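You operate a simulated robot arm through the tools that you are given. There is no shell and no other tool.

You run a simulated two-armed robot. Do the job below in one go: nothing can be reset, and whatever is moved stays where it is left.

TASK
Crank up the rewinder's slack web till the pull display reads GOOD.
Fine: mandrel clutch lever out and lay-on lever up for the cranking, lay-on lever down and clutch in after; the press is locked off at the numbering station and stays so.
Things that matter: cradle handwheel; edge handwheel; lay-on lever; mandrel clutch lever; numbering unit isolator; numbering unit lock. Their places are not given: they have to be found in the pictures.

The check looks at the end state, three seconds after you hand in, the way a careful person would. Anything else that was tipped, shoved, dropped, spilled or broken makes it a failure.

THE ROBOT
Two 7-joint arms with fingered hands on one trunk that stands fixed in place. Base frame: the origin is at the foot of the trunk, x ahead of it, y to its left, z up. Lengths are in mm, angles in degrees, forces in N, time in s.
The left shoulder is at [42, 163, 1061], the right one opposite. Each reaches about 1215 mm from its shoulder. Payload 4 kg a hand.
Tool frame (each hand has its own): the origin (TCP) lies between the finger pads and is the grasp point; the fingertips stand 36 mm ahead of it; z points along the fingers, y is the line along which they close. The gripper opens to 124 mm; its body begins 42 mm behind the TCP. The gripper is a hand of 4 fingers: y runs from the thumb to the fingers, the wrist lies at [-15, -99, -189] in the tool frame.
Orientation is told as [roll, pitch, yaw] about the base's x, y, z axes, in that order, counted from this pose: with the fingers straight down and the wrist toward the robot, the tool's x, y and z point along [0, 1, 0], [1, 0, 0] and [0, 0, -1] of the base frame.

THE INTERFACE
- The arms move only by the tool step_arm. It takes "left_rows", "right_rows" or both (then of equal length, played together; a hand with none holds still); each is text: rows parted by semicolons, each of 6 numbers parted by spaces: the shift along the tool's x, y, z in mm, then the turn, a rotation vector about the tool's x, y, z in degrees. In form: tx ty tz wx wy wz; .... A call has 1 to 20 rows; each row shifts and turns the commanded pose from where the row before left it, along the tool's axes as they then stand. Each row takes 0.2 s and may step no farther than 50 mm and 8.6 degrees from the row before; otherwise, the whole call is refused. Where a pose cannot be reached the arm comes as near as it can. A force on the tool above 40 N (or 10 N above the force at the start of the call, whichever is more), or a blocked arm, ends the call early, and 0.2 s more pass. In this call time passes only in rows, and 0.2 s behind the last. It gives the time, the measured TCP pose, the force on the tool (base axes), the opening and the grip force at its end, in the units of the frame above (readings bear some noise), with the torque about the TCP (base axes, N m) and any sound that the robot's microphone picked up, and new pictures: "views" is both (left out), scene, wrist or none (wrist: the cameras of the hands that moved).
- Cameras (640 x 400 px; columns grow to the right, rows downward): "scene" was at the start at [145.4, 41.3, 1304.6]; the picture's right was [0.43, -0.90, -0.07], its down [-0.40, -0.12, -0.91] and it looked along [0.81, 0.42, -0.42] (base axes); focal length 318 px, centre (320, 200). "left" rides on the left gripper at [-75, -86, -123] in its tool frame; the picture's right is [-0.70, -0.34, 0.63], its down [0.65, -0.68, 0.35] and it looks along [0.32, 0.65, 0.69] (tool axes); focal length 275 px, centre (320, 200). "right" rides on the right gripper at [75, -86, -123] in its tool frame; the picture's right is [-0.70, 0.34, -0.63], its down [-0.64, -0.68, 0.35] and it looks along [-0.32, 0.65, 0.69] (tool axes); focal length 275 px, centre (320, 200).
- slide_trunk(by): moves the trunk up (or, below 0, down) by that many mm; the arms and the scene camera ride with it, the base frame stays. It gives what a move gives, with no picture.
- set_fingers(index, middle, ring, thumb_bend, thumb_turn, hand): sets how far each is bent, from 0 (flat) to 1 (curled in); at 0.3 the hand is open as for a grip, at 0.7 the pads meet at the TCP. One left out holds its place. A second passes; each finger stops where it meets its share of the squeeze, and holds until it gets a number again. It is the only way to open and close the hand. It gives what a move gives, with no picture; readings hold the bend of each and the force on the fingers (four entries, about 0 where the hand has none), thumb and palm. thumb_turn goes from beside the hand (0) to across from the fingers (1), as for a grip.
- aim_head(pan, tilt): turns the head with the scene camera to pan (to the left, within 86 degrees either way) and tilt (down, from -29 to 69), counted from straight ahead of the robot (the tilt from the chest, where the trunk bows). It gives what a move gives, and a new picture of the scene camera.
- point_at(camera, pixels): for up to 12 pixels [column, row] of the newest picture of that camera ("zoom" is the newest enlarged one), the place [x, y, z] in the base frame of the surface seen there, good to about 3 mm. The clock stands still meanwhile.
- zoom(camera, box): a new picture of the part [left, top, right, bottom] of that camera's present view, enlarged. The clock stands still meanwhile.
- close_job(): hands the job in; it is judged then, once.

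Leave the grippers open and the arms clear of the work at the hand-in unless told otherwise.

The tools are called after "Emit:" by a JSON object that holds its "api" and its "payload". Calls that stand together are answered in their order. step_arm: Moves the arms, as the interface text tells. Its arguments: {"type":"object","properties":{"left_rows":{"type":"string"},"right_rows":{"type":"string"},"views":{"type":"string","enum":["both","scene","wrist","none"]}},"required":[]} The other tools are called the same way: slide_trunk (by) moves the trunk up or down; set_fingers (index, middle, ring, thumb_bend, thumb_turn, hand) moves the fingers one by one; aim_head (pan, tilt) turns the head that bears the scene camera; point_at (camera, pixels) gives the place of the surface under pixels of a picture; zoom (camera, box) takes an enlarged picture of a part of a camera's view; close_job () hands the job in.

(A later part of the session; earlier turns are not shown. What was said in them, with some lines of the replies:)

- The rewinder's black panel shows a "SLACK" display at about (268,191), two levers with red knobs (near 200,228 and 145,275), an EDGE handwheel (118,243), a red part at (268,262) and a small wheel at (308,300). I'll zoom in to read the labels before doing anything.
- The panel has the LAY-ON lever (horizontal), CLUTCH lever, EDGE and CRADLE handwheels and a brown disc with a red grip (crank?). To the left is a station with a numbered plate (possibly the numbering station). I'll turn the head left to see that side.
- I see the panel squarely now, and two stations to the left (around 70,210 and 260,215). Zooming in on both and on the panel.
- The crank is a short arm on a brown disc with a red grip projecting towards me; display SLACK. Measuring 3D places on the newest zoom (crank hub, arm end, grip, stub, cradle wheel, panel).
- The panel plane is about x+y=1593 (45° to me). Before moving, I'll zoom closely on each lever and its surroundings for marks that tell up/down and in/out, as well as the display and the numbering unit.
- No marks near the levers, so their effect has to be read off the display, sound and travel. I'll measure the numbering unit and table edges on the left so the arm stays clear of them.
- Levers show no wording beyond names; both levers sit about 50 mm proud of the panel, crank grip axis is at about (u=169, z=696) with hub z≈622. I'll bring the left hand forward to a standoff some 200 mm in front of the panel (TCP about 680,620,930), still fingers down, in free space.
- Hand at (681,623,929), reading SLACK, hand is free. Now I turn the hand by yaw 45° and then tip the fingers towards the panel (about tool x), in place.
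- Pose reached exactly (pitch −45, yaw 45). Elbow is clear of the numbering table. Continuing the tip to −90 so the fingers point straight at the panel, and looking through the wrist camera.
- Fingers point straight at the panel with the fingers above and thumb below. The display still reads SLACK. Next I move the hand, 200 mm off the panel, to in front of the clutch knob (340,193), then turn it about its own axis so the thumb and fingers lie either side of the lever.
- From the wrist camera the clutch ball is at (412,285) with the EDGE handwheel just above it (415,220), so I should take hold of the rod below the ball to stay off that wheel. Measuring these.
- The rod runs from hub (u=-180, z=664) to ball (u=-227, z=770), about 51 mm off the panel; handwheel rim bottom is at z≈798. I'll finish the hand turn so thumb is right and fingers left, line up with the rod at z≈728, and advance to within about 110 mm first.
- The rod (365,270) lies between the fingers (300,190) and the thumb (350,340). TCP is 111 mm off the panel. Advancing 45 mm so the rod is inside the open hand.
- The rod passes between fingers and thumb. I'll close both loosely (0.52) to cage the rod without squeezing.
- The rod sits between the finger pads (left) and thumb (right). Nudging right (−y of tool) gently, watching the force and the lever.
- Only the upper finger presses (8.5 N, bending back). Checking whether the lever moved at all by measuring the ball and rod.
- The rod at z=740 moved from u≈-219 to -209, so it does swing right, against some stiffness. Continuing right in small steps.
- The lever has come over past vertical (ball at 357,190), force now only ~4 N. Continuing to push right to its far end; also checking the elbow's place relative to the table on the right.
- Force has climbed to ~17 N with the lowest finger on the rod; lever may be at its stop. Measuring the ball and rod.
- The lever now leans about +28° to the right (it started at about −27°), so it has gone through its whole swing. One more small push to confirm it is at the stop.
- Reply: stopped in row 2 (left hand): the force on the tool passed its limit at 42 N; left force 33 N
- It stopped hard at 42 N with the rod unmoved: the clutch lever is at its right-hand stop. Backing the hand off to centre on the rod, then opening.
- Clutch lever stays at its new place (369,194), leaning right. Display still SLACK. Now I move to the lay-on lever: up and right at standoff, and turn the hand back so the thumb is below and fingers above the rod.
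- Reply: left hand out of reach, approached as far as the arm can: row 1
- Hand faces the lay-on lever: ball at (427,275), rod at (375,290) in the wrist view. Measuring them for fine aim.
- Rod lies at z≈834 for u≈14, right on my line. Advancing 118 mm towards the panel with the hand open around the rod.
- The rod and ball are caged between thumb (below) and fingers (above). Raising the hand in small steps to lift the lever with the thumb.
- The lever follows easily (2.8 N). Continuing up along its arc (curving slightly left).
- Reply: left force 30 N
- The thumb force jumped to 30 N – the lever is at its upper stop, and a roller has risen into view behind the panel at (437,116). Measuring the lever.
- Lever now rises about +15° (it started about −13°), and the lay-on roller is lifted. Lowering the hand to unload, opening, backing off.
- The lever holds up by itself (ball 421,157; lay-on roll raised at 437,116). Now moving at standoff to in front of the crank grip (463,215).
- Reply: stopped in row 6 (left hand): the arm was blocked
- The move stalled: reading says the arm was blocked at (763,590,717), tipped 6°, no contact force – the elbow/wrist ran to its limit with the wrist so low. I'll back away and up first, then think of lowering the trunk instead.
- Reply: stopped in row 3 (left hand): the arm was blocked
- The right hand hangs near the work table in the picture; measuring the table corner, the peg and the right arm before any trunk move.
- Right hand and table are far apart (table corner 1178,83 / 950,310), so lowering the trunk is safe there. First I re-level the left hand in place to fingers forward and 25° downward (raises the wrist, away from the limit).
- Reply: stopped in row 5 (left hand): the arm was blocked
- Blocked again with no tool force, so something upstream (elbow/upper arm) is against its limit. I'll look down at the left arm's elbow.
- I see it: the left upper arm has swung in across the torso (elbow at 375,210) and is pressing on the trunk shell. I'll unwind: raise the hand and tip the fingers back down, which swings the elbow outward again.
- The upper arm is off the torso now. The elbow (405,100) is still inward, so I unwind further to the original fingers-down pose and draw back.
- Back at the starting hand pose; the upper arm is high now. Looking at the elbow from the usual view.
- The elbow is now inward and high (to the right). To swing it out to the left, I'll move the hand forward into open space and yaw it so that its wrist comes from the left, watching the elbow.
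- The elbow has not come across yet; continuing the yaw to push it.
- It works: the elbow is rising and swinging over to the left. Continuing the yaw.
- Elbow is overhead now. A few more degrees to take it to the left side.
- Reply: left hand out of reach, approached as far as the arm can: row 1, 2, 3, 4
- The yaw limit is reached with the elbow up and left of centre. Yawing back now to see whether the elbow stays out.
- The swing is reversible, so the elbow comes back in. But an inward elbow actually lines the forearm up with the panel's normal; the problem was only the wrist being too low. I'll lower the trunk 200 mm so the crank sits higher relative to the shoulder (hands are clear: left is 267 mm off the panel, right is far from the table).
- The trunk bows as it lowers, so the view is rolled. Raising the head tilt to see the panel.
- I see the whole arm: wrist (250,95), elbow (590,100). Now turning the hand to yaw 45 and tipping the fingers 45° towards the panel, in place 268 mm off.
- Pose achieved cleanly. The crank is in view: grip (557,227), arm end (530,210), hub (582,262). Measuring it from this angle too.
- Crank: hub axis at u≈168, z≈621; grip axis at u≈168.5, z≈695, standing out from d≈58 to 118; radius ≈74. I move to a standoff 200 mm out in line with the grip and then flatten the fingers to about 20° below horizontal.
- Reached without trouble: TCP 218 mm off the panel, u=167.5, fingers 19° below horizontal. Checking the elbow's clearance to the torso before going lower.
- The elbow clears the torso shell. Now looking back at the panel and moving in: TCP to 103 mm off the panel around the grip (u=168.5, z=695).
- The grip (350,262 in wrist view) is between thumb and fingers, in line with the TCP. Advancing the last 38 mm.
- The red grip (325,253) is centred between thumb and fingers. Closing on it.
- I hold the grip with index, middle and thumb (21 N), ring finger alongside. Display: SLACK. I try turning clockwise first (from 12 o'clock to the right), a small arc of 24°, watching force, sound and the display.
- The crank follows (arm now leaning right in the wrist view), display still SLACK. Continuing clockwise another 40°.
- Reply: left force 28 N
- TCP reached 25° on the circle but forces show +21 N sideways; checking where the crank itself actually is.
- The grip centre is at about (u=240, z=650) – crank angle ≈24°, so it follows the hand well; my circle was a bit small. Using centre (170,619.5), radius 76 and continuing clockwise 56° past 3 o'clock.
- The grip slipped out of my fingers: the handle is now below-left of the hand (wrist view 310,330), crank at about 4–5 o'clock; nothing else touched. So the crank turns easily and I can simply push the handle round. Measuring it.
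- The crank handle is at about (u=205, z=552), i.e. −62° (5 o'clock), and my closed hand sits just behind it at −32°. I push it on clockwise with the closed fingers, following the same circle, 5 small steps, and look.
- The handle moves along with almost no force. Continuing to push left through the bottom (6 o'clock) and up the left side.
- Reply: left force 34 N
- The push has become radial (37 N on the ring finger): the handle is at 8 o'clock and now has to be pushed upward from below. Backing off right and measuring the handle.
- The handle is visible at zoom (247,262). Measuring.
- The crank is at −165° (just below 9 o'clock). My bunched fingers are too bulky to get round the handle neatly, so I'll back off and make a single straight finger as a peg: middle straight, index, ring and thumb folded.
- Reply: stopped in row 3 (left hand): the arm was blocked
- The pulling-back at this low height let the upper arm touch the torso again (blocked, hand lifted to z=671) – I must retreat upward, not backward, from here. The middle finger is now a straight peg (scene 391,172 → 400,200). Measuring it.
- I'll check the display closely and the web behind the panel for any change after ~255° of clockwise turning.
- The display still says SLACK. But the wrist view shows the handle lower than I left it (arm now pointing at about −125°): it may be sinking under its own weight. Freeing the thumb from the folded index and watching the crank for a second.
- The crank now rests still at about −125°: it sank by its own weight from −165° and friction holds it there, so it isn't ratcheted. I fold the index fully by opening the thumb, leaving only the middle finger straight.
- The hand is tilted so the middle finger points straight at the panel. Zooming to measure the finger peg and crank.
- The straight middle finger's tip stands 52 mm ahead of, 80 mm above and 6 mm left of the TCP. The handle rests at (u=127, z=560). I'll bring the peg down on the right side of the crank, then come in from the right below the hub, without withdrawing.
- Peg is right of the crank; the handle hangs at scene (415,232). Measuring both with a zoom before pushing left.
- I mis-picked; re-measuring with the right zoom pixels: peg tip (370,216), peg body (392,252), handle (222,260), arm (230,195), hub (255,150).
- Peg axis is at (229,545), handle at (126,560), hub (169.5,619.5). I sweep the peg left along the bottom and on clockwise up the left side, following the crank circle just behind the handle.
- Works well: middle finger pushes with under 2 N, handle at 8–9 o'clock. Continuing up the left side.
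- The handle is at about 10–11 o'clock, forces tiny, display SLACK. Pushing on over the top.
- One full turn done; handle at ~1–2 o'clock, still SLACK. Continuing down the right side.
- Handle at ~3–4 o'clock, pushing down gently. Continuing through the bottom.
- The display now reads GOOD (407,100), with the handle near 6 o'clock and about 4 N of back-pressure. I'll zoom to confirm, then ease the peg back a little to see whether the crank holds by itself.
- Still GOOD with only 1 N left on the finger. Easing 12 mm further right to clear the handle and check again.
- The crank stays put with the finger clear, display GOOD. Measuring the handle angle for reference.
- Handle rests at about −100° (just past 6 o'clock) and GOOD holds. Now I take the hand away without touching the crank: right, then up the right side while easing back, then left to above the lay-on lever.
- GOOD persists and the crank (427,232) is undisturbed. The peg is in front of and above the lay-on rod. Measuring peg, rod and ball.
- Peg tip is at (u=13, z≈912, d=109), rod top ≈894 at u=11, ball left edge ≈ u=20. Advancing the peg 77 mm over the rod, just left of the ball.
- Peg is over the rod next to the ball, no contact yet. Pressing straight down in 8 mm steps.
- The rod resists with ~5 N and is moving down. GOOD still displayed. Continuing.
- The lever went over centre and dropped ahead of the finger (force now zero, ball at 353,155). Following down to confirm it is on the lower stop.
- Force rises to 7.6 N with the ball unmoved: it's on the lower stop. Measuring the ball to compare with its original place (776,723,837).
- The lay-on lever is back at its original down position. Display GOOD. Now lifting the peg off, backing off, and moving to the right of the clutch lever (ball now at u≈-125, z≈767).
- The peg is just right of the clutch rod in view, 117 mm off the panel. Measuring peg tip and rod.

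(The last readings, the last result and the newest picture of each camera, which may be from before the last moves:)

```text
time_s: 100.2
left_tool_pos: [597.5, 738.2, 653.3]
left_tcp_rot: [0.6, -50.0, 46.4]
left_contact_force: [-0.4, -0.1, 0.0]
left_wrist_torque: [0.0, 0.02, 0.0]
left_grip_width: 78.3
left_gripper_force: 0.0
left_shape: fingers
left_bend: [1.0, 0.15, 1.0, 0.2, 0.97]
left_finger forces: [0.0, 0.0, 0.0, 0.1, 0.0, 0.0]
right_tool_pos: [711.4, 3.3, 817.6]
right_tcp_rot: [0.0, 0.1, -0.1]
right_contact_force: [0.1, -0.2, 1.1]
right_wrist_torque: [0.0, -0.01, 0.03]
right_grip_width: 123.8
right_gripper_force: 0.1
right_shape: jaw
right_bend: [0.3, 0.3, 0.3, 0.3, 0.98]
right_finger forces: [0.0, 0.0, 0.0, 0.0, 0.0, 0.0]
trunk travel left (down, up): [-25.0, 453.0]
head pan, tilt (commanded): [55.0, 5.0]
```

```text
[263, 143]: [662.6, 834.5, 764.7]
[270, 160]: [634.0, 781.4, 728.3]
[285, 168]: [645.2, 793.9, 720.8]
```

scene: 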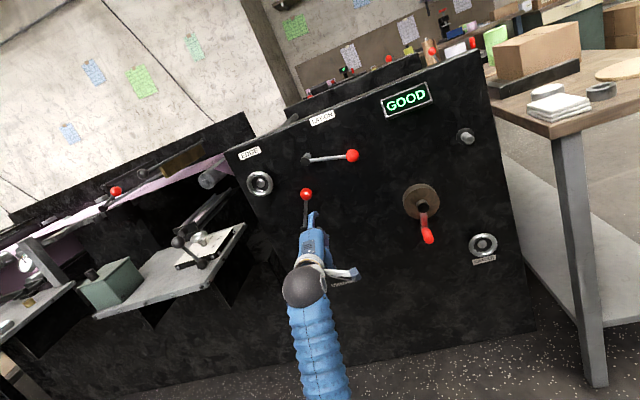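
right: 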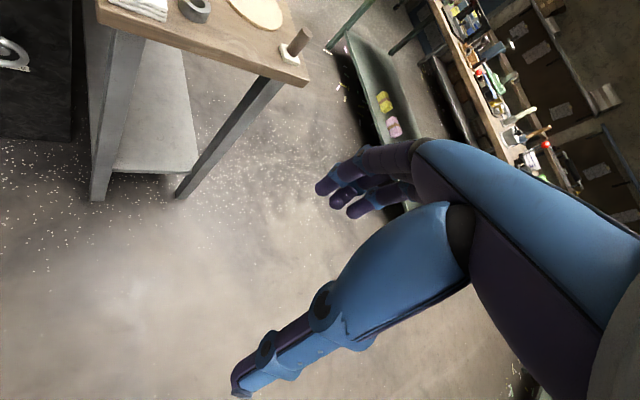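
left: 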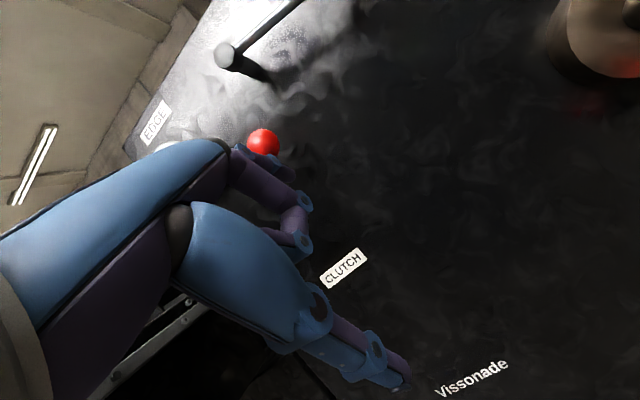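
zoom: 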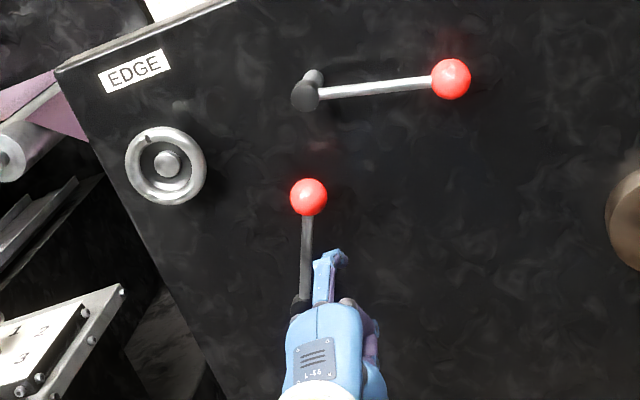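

Gap between peg (u=-105, z≈733) and rod (u=-139 at z=739) is about 19 mm. Advancing the peg 80 mm in beside the rod.

Emit:
{"api": "step_arm", "payload": {"left_rows": "-1.05 25.75 30.6 0 0 0; -1.05 25.75 30.6 0 0 0", "views": "both"}}

Emit:
{"api": "zoom", "payload": {"camera": "scene", "box": [230, 130, 390, 260]}}

```text
time_s: 100.8
left_tool_pos: [654.8, 795.1, 653.5]
left_tcp_rot: [0.5, -50.0, 46.6]
left_contact_force: [-0.4, -1.0, -0.5]
left_wrist_torque: [-0.05, 0.01, 0.01]
left_grip_width: 78.6
left_gripper_force: 0.1
left_shape: fingers
left_bend: [1.0, 0.15, 1.0, 0.2, 0.97]
left_finger forces: [0.0, 0.0, 0.0, 0.0, 0.0, 0.0]
right_tool_pos: [711.1, 3.3, 818.1]
right_tcp_rot: [0.0, 0.0, -0.1]
right_contact_force: [0.3, -0.3, 0.0]
right_wrist_torque: [-0.01, -0.03, -0.04]
right_grip_width: 123.5
right_gripper_force: 0.1
right_shape: jaw
right_bend: [0.3, 0.3, 0.3, 0.3, 0.98]
right_finger forces: [0.1, 0.0, 0.0, 0.0, 0.0, 0.1]
trunk travel left (down, up): [-25.0, 453.0]
head pan, tilt (commanded): [55.0, 5.0]
```

scene: 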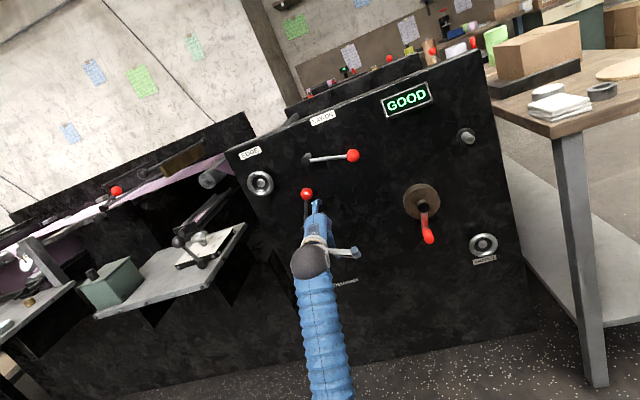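
left: 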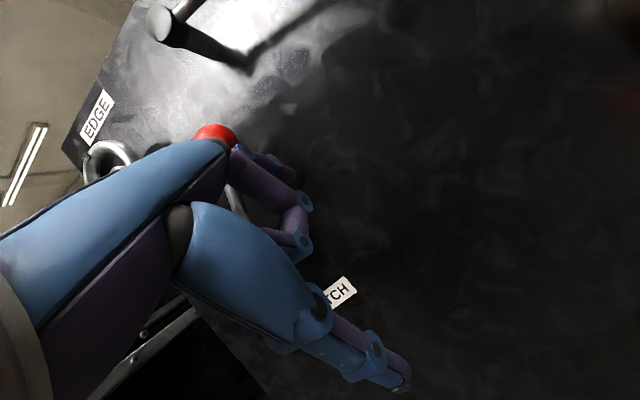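

```text
3.08 times, centred on (310, 195) of scene
```

zoom: 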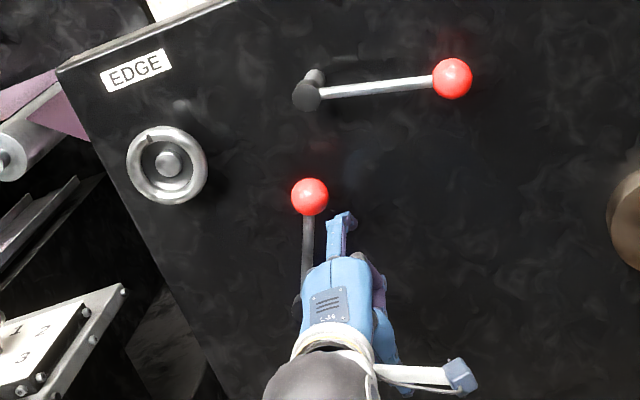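

Peg is beside the rod. Pushing left in 8 mm steps.

Emit:
{"api": "step_arm", "payload": {"left_rows": "8 0.13 0.16 0 0 0; 8 0.13 0.16 0 0 0; 8 0.13 0.16 0 0 0; 8 0.13 0.16 0 0 0; 8 0.13 0.16 0 0 0", "views": "both"}}

```text
time_s: 102.0
left_tool_pos: [625.7, 824.8, 653.7]
left_tcp_rot: [0.5, -50.1, 46.4]
left_contact_force: [2.6, -2.6, 1.1]
left_wrist_torque: [0.27, 0.16, -0.14]
left_grip_width: 78.0
left_gripper_force: 1.0
left_shape: fingers
left_bend: [1.0, 0.15, 1.0, 0.2, 0.97]
left_finger forces: [0.0, 2.8, 0.0, 0.0, 0.0, 0.1]
right_tool_pos: [711.0, 4.4, 817.9]
right_tcp_rot: [0.1, 0.0, -0.1]
right_contact_force: [-0.1, 0.6, -0.1]
right_wrist_torque: [0.01, 0.0, 0.0]
right_grip_width: 123.6
right_gripper_force: 0.1
right_shape: jaw
right_bend: [0.3, 0.3, 0.3, 0.3, 0.98]
right_finger forces: [0.1, 0.0, 0.1, 0.1, 0.0, 0.0]
trunk travel left (down, up): [-25.0, 453.0]
head pan, tilt (commanded): [55.0, 5.0]
```

scene: 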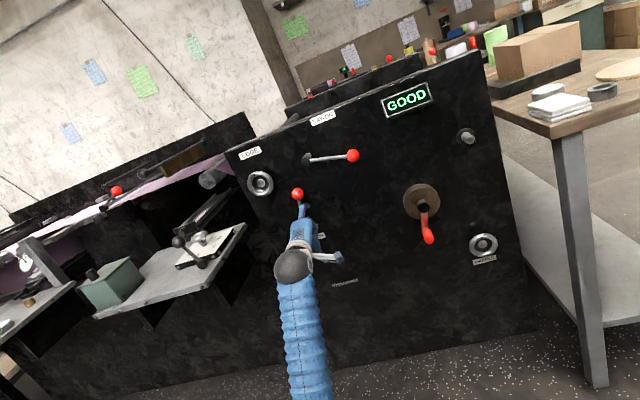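
left: 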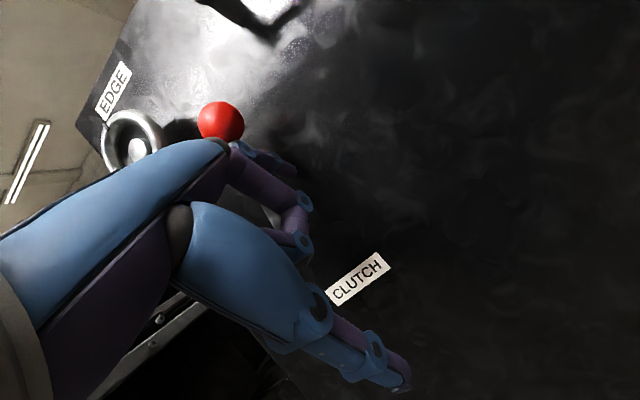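

The clutch lever follows with ~4 N, display GOOD. Continuing left.

Emit:
{"api": "step_arm", "payload": {"left_rows": "8 0.13 0.16 0 0 0; 8 0.13 0.16 0 0 0; 8 0.13 0.16 0 0 0; 8 0.13 0.16 0 0 0", "views": "both"}}

```text
time_s: 103.0
left_tool_pos: [603.4, 846.0, 653.1]
left_tcp_rot: [0.5, -50.0, 46.3]
left_contact_force: [0.6, -0.3, 0.5]
left_wrist_torque: [0.05, -0.01, -0.02]
left_grip_width: 78.6
left_gripper_force: 0.5
left_shape: fingers
left_bend: [1.0, 0.15, 1.0, 0.2, 0.97]
left_finger forces: [0.1, 0.5, 0.1, 0.0, 0.1, 0.0]
right_tool_pos: [712.1, 3.3, 817.2]
right_tcp_rot: [-0.1, 0.0, -0.1]
right_contact_force: [-0.2, -0.2, 0.4]
right_wrist_torque: [0.02, 0.01, 0.05]
right_grip_width: 123.9
right_gripper_force: 0.1
right_shape: jaw
right_bend: [0.3, 0.3, 0.3, 0.3, 0.98]
right_finger forces: [0.0, 0.0, 0.0, 0.0, 0.1, 0.0]
trunk travel left (down, up): [-25.0, 453.0]
head pan, tilt (commanded): [55.0, 5.0]
```

scene: 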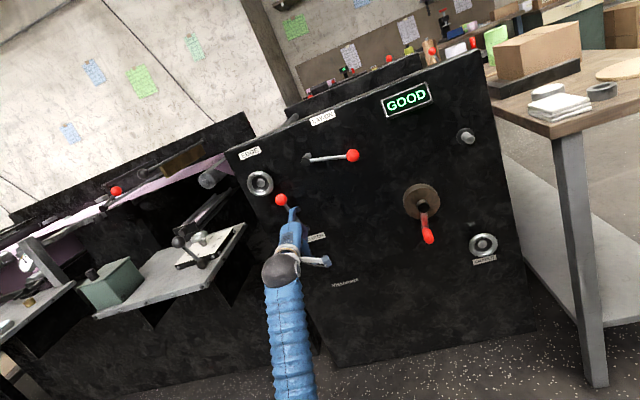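
left: 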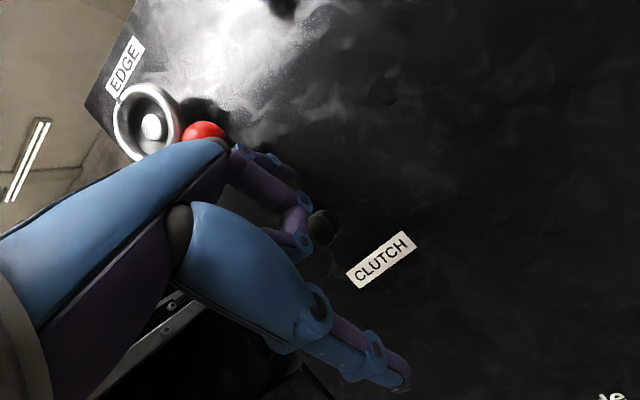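

Past centre, low force. Continuing left to its stop (ball originally at u≈-227).

Emit:
{"api": "step_arm", "payload": {"left_rows": "7 0.13 0.16 0 0 0; 7 0.13 0.16 0 0 0; 7 0.13 0.16 0 0 0; 6 0.13 0.16 0 0 0", "views": "both"}}

Emit:
{"api": "zoom", "payload": {"camera": "scene", "box": [230, 130, 390, 260]}}

```text
time_s: 104.0
left_tool_pos: [585.5, 864.3, 652.9]
left_tcp_rot: [0.6, -50.1, 46.3]
left_contact_force: [9.2, -10.7, 1.4]
left_wrist_torque: [0.82, 0.69, -0.75]
left_grip_width: 78.6
left_gripper_force: 6.6
left_shape: fingers
left_bend: [1.0, 0.15, 1.0, 0.2, 0.97]
left_finger forces: [0.0, 12.9, 0.0, 0.0, 0.0, 0.0]
right_tool_pos: [710.8, 2.8, 817.7]
right_tcp_rot: [0.0, 0.1, -0.1]
right_contact_force: [-0.5, 0.1, -0.1]
right_wrist_torque: [0.02, 0.02, 0.01]
right_grip_width: 123.6
right_gripper_force: 0.0
right_shape: jaw
right_bend: [0.3, 0.3, 0.3, 0.3, 0.98]
right_finger forces: [0.1, 0.1, 0.1, 0.0, 0.0, 0.1]
trunk travel left (down, up): [-25.0, 453.0]
head pan, tilt (commanded): [55.0, 5.0]
```

scene: 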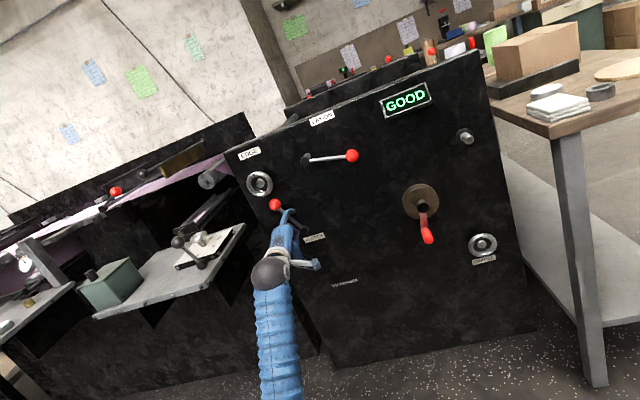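
left: 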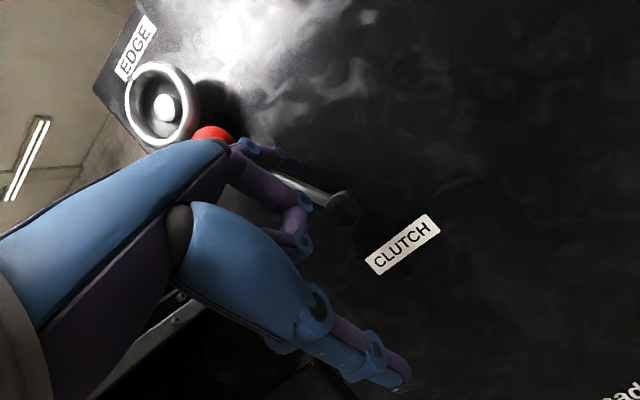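

```text
3.08 times, centred on (310, 195) of scene
```

zoom: 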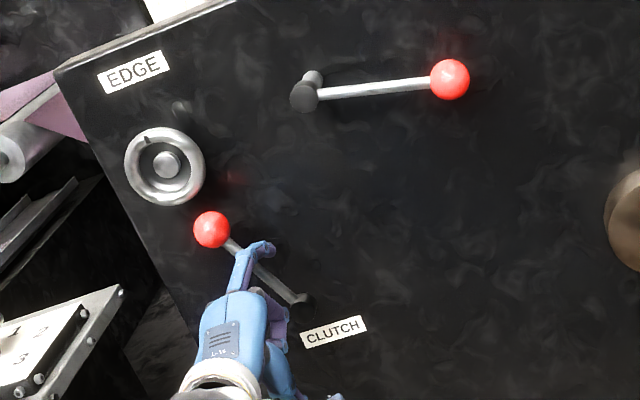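

The force has risen to ~14 N: lever at its left stop. Measuring the ball against its original place (592,908,776) and pressing a touch to confirm.

Emit:
{"api": "point_at", "payload": {"camera": "zoom", "pixels": [[211, 228], [270, 275], [285, 288], [300, 300]]}}

Emit:
{"api": "step_arm", "payload": {"left_rows": "4 0.07 0.08 0 0 0; 3 0.07 0.08 0 0 0", "views": "scene"}}

Emit:
{"api": "zoom", "payload": {"camera": "scene", "box": [230, 130, 390, 260]}}

Emit:
{"api": "point_at", "payload": {"camera": "zoom", "pixels": [[211, 228], [270, 275], [285, 288]]}}

```text
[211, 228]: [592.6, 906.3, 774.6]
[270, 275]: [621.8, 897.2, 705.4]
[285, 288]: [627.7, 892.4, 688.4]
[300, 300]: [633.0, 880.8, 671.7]
```

```text
time_s: 104.6
left_tool_pos: [579.4, 869.1, 653.6]
left_tcp_rot: [0.5, -50.0, 46.3]
left_contact_force: [10.5, -10.9, -0.4]
left_wrist_torque: [0.79, 0.8, -0.73]
left_grip_width: 78.7
left_gripper_force: 6.6
left_shape: fingers
left_bend: [1.0, 0.15, 1.0, 0.2, 0.97]
left_finger forces: [0.0, 13.9, 0.0, 0.0, 0.1, 0.0]
right_tool_pos: [711.5, 3.1, 817.5]
right_tcp_rot: [0.0, 0.1, -0.1]
right_contact_force: [-0.7, -0.2, 1.1]
right_wrist_torque: [0.0, 0.02, 0.02]
right_grip_width: 123.7
right_gripper_force: 0.0
right_shape: jaw
right_bend: [0.3, 0.3, 0.3, 0.3, 0.98]
right_finger forces: [0.0, 0.0, 0.0, 0.0, 0.0, 0.0]
trunk travel left (down, up): [-25.0, 453.0]
head pan, tilt (commanded): [55.0, 5.0]
```

scene: 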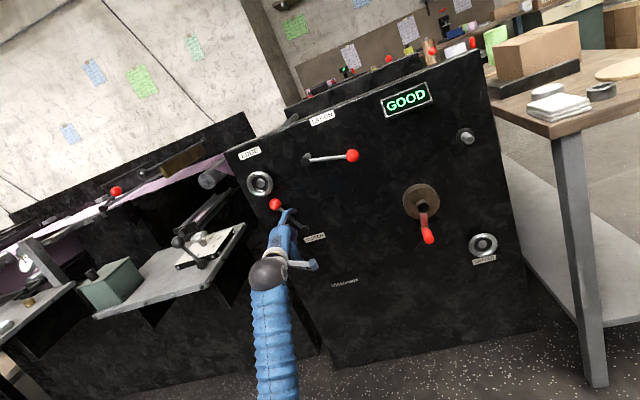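

```text
3.08 times, centred on (310, 195) of scene
```

zoom: 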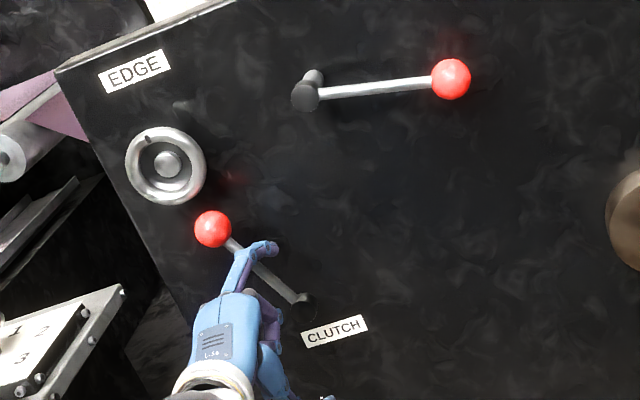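

```text
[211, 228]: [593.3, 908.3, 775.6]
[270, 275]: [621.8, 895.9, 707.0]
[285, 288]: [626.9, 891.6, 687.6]
```

The clutch ball is back exactly at its original place (593,908,776) and firm on its stop; display GOOD. Easing the finger off the rod and retreating back and upward.

Emit:
{"api": "step_arm", "payload": {"left_rows": "-8 0 0 0 0 0; -8 0 0 0 0 0; -6 -15 -32 0 0 0; -6 -10 -35 0 0 0; -6 0 -40 0 0 0; -10 10 -38 0 0 0; -15 15 -30 0 0 0; -20 20 -25 0 0 0", "views": "both"}}

```text
time_s: 106.4
left_tool_pos: [541.0, 712.9, 795.2]
left_tcp_rot: [0.4, -50.1, 46.5]
left_contact_force: [0.0, -0.5, -0.2]
left_wrist_torque: [0.02, -0.03, 0.01]
left_grip_width: 78.5
left_gripper_force: 0.1
left_shape: fingers
left_bend: [1.0, 0.15, 1.0, 0.2, 0.97]
left_finger forces: [0.0, 0.0, 0.0, 0.0, 0.0, 0.0]
right_tool_pos: [711.0, 3.4, 818.1]
right_tcp_rot: [0.0, 0.0, -0.1]
right_contact_force: [-0.1, -1.1, -0.1]
right_wrist_torque: [0.0, 0.0, -0.03]
right_grip_width: 123.5
right_gripper_force: 0.1
right_shape: jaw
right_bend: [0.3, 0.3, 0.3, 0.3, 0.98]
right_finger forces: [0.0, 0.0, 0.0, 0.0, 0.0, 0.1]
trunk travel left (down, up): [-25.0, 453.0]
head pan, tilt (commanded): [55.0, 5.0]
```

scene: 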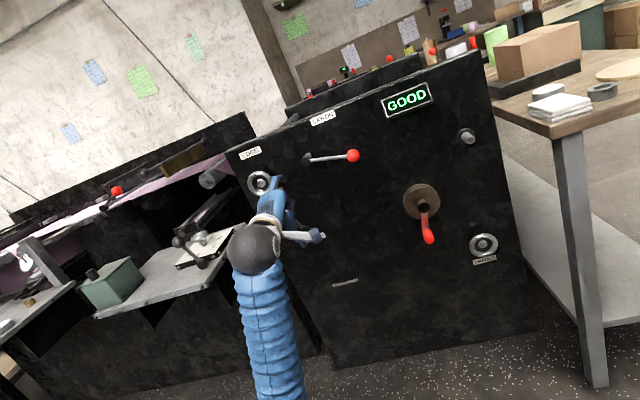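
left: 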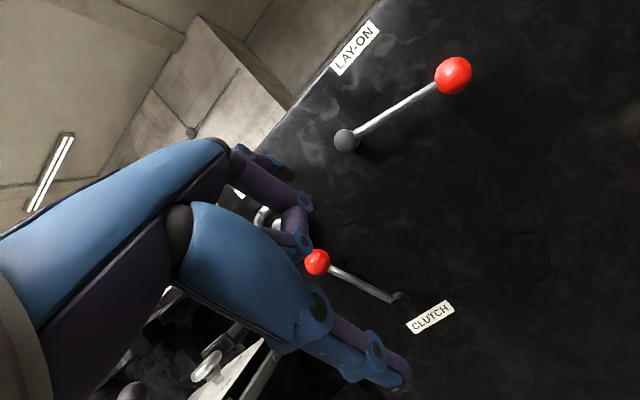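

Clear of the panel by 240 mm, display GOOD. Opening the hand and drawing further back and up for an unobstructed final look.

Emit:
{"api": "set_fingers", "payload": {"hand": "left", "index": 0.3, "middle": 0.3, "ring": 0.3, "thumb_bend": 0.3, "thumb_turn": 1.0}}

Emit:
{"api": "step_arm", "payload": {"left_rows": "-20 10 -35 0 0 0; -20 10 -35 0 0 0; -20 10 -35 0 0 0; -20 10 -30 0 0 0", "views": "scene"}}

```text
time_s: 107.4
left_tool_pos: [541.3, 713.7, 796.2]
left_tcp_rot: [0.5, -50.1, 46.4]
left_contact_force: [0.6, -0.5, -0.2]
left_wrist_torque: [0.02, 0.01, 0.01]
left_grip_width: 123.6
left_gripper_force: 0.0
left_shape: fingers
left_bend: [0.3, 0.3, 0.3, 0.3, 0.97]
left_finger forces: [0.1, 0.1, 0.0, 0.0, 0.0, 0.0]
right_tool_pos: [710.2, 2.8, 817.9]
right_tcp_rot: [0.0, 0.2, -0.1]
right_contact_force: [-0.6, 0.7, -0.2]
right_wrist_torque: [-0.04, 0.0, -0.02]
right_grip_width: 123.9
right_gripper_force: 0.1
right_shape: jaw
right_bend: [0.3, 0.3, 0.3, 0.3, 0.98]
right_finger forces: [0.0, 0.0, 0.0, 0.0, 0.0, 0.0]
trunk travel left (down, up): [-25.0, 453.0]
head pan, tilt (commanded): [55.0, 5.0]
```

```text
time_s: 108.4
left_tool_pos: [545.7, 600.9, 913.3]
left_tcp_rot: [0.5, -50.1, 46.6]
left_contact_force: [-1.0, 0.6, -0.6]
left_wrist_torque: [0.01, 0.0, 0.0]
left_grip_width: 123.3
left_gripper_force: 0.0
left_shape: fingers
left_bend: [0.3, 0.3, 0.3, 0.3, 0.97]
left_finger forces: [0.0, 0.0, 0.1, 0.1, 0.1, 0.0]
right_tool_pos: [710.4, 3.5, 818.5]
right_tcp_rot: [0.0, -0.1, -0.1]
right_contact_force: [-0.6, -0.6, -0.9]
right_wrist_torque: [-0.03, 0.01, 0.01]
right_grip_width: 123.7
right_gripper_force: 0.0
right_shape: jaw
right_bend: [0.3, 0.3, 0.3, 0.3, 0.98]
right_finger forces: [0.0, 0.1, 0.0, 0.0, 0.0, 0.0]
trunk travel left (down, up): [-25.0, 453.0]
head pan, tilt (commanded): [55.0, 5.0]
```

scene: 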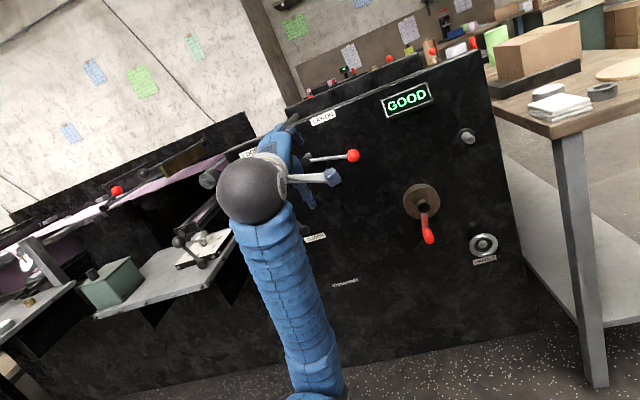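

The display reads GOOD, lay-on lever is down, crank untouched. My hand hides the clutch; I'll raise the trunk back to its starting height (both hands are in free air) and take a final look.

Emit:
{"api": "slide_trunk", "payload": {"by": 200}}

Emit:
{"api": "aim_head", "payload": {"pan": 60, "tilt": 28}}

```text
time_s: 110.5
left_tool_pos: [547.8, 602.4, 1111.5]
left_tcp_rot: [0.4, -50.1, 46.4]
left_contact_force: [-0.2, -0.2, 0.0]
left_wrist_torque: [0.01, -0.02, -0.01]
left_grip_width: 123.2
left_gripper_force: 0.0
left_shape: fingers
left_bend: [0.3, 0.3, 0.3, 0.3, 0.97]
left_finger forces: [0.0, 0.0, 0.0, 0.0, 0.0, 0.1]
right_tool_pos: [711.7, 3.5, 1015.5]
right_tcp_rot: [0.0, 0.1, 0.0]
right_contact_force: [0.0, -0.8, -0.1]
right_wrist_torque: [-0.01, 0.02, 0.0]
right_grip_width: 123.8
right_gripper_force: 0.0
right_shape: jaw
right_bend: [0.3, 0.3, 0.3, 0.3, 0.98]
right_finger forces: [0.1, 0.0, 0.0, 0.0, 0.0, 0.0]
trunk travel left (down, up): [-225.0, 253.0]
head pan, tilt (commanded): [55.0, 5.0]
```

```text
time_s: 111.4
left_tool_pos: [546.6, 601.2, 1112.1]
left_tcp_rot: [0.5, -50.1, 46.4]
left_contact_force: [0.0, -0.4, -0.1]
left_wrist_torque: [0.0, 0.0, -0.04]
left_grip_width: 123.1
left_gripper_force: 0.1
left_shape: fingers
left_bend: [0.3, 0.3, 0.3, 0.3, 0.97]
left_finger forces: [0.1, 0.0, 0.0, 0.0, 0.1, 0.1]
right_tool_pos: [711.2, 3.7, 1016.5]
right_tcp_rot: [0.0, 0.1, -0.1]
right_contact_force: [0.1, -0.3, 0.1]
right_wrist_torque: [-0.03, 0.01, 0.0]
right_grip_width: 123.5
right_gripper_force: 0.0
right_shape: jaw
right_bend: [0.3, 0.3, 0.3, 0.3, 0.98]
right_finger forces: [0.0, 0.0, 0.0, 0.0, 0.1, 0.1]
trunk travel left (down, up): [-225.0, 253.0]
head pan, tilt (commanded): [60.0, 28.0]
```

scene: 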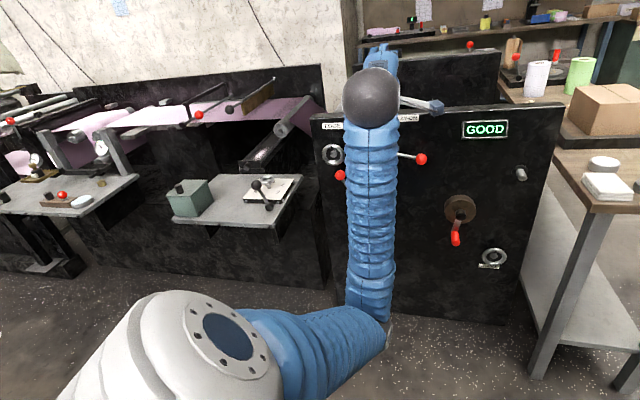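

GOOD shows; clutch ball at (341,175) left, lay-on ball at (421,158) down. A last close look at the levers, handwheels, and the numbering unit.

Emit:
{"api": "zoom", "payload": {"camera": "scene", "box": [300, 100, 560, 290]}}

Emit:
{"api": "zoom", "payload": {"camera": "scene", "box": [150, 130, 330, 260]}}

Emit:
{"api": "point_at", "payload": {"camera": "scene", "pixels": [[421, 159], [341, 175], [257, 185], [268, 206]]}}

```text
2.11 times, centred on (430, 195) of scene
```

zoom: 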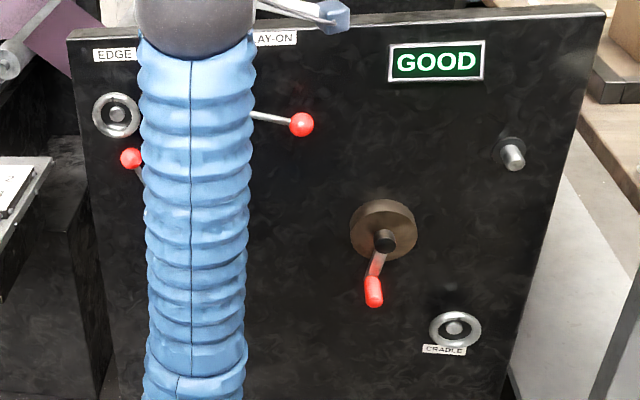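

```text
3.08 times, centred on (240, 195) of scene
```

zoom: 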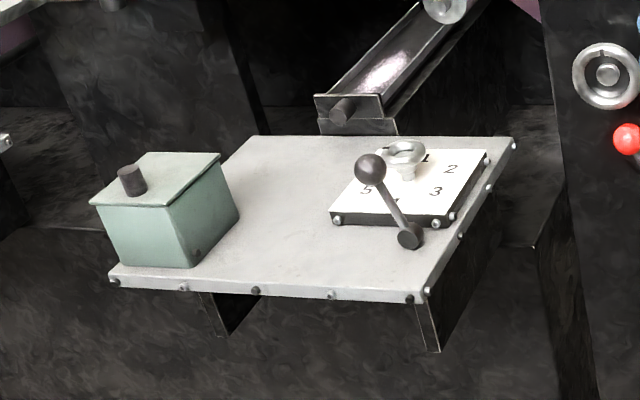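

```text
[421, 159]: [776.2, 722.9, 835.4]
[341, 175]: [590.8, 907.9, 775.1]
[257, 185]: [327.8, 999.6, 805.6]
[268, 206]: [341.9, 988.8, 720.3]
```

Everything checks out. The display reads GOOD, and both the lay-on ball (776,723,835) and the clutch ball (591,908,775) are back in their original positions. The crank is at rest. The numbering unit's lever is where it was at the start, and I never touched the handwheels. Both hands are open and clear of the work, so I'm handing in.

Emit:
{"api": "close_job", "payload": {}}

```text
The job is handed in.
```

The pull display read GOOD when I handed in. I don't have the result of the check.

- **Cranking:** I put the clutch lever out and the lay-on lever up, then turned the crank clockwise about one and a half turns. The display changed from SLACK to GOOD near the end. The crank held there when I let go.
- **Levers afterwards:** I put the lay-on lever down first, then the clutch in. Both measured within a few mm of where they started. The panel has no in/out marks, so I took the clutch's starting position as "in".
- **Left alone:** I did not touch the numbering unit isolator, its lock, or the cradle and edge handwheels. The numbering unit's lever measured the same at the end as at the start.

The handle slipped out of my fingers once on the first turn, so I pushed the crank round with one straight finger after that. A few moves also stopped when the left upper arm pressed against the robot's own trunk. Nothing in the work area was tipped, shoved or dropped that I saw.

I finished with both hands open and clear of the panel, and the trunk back at its starting height.
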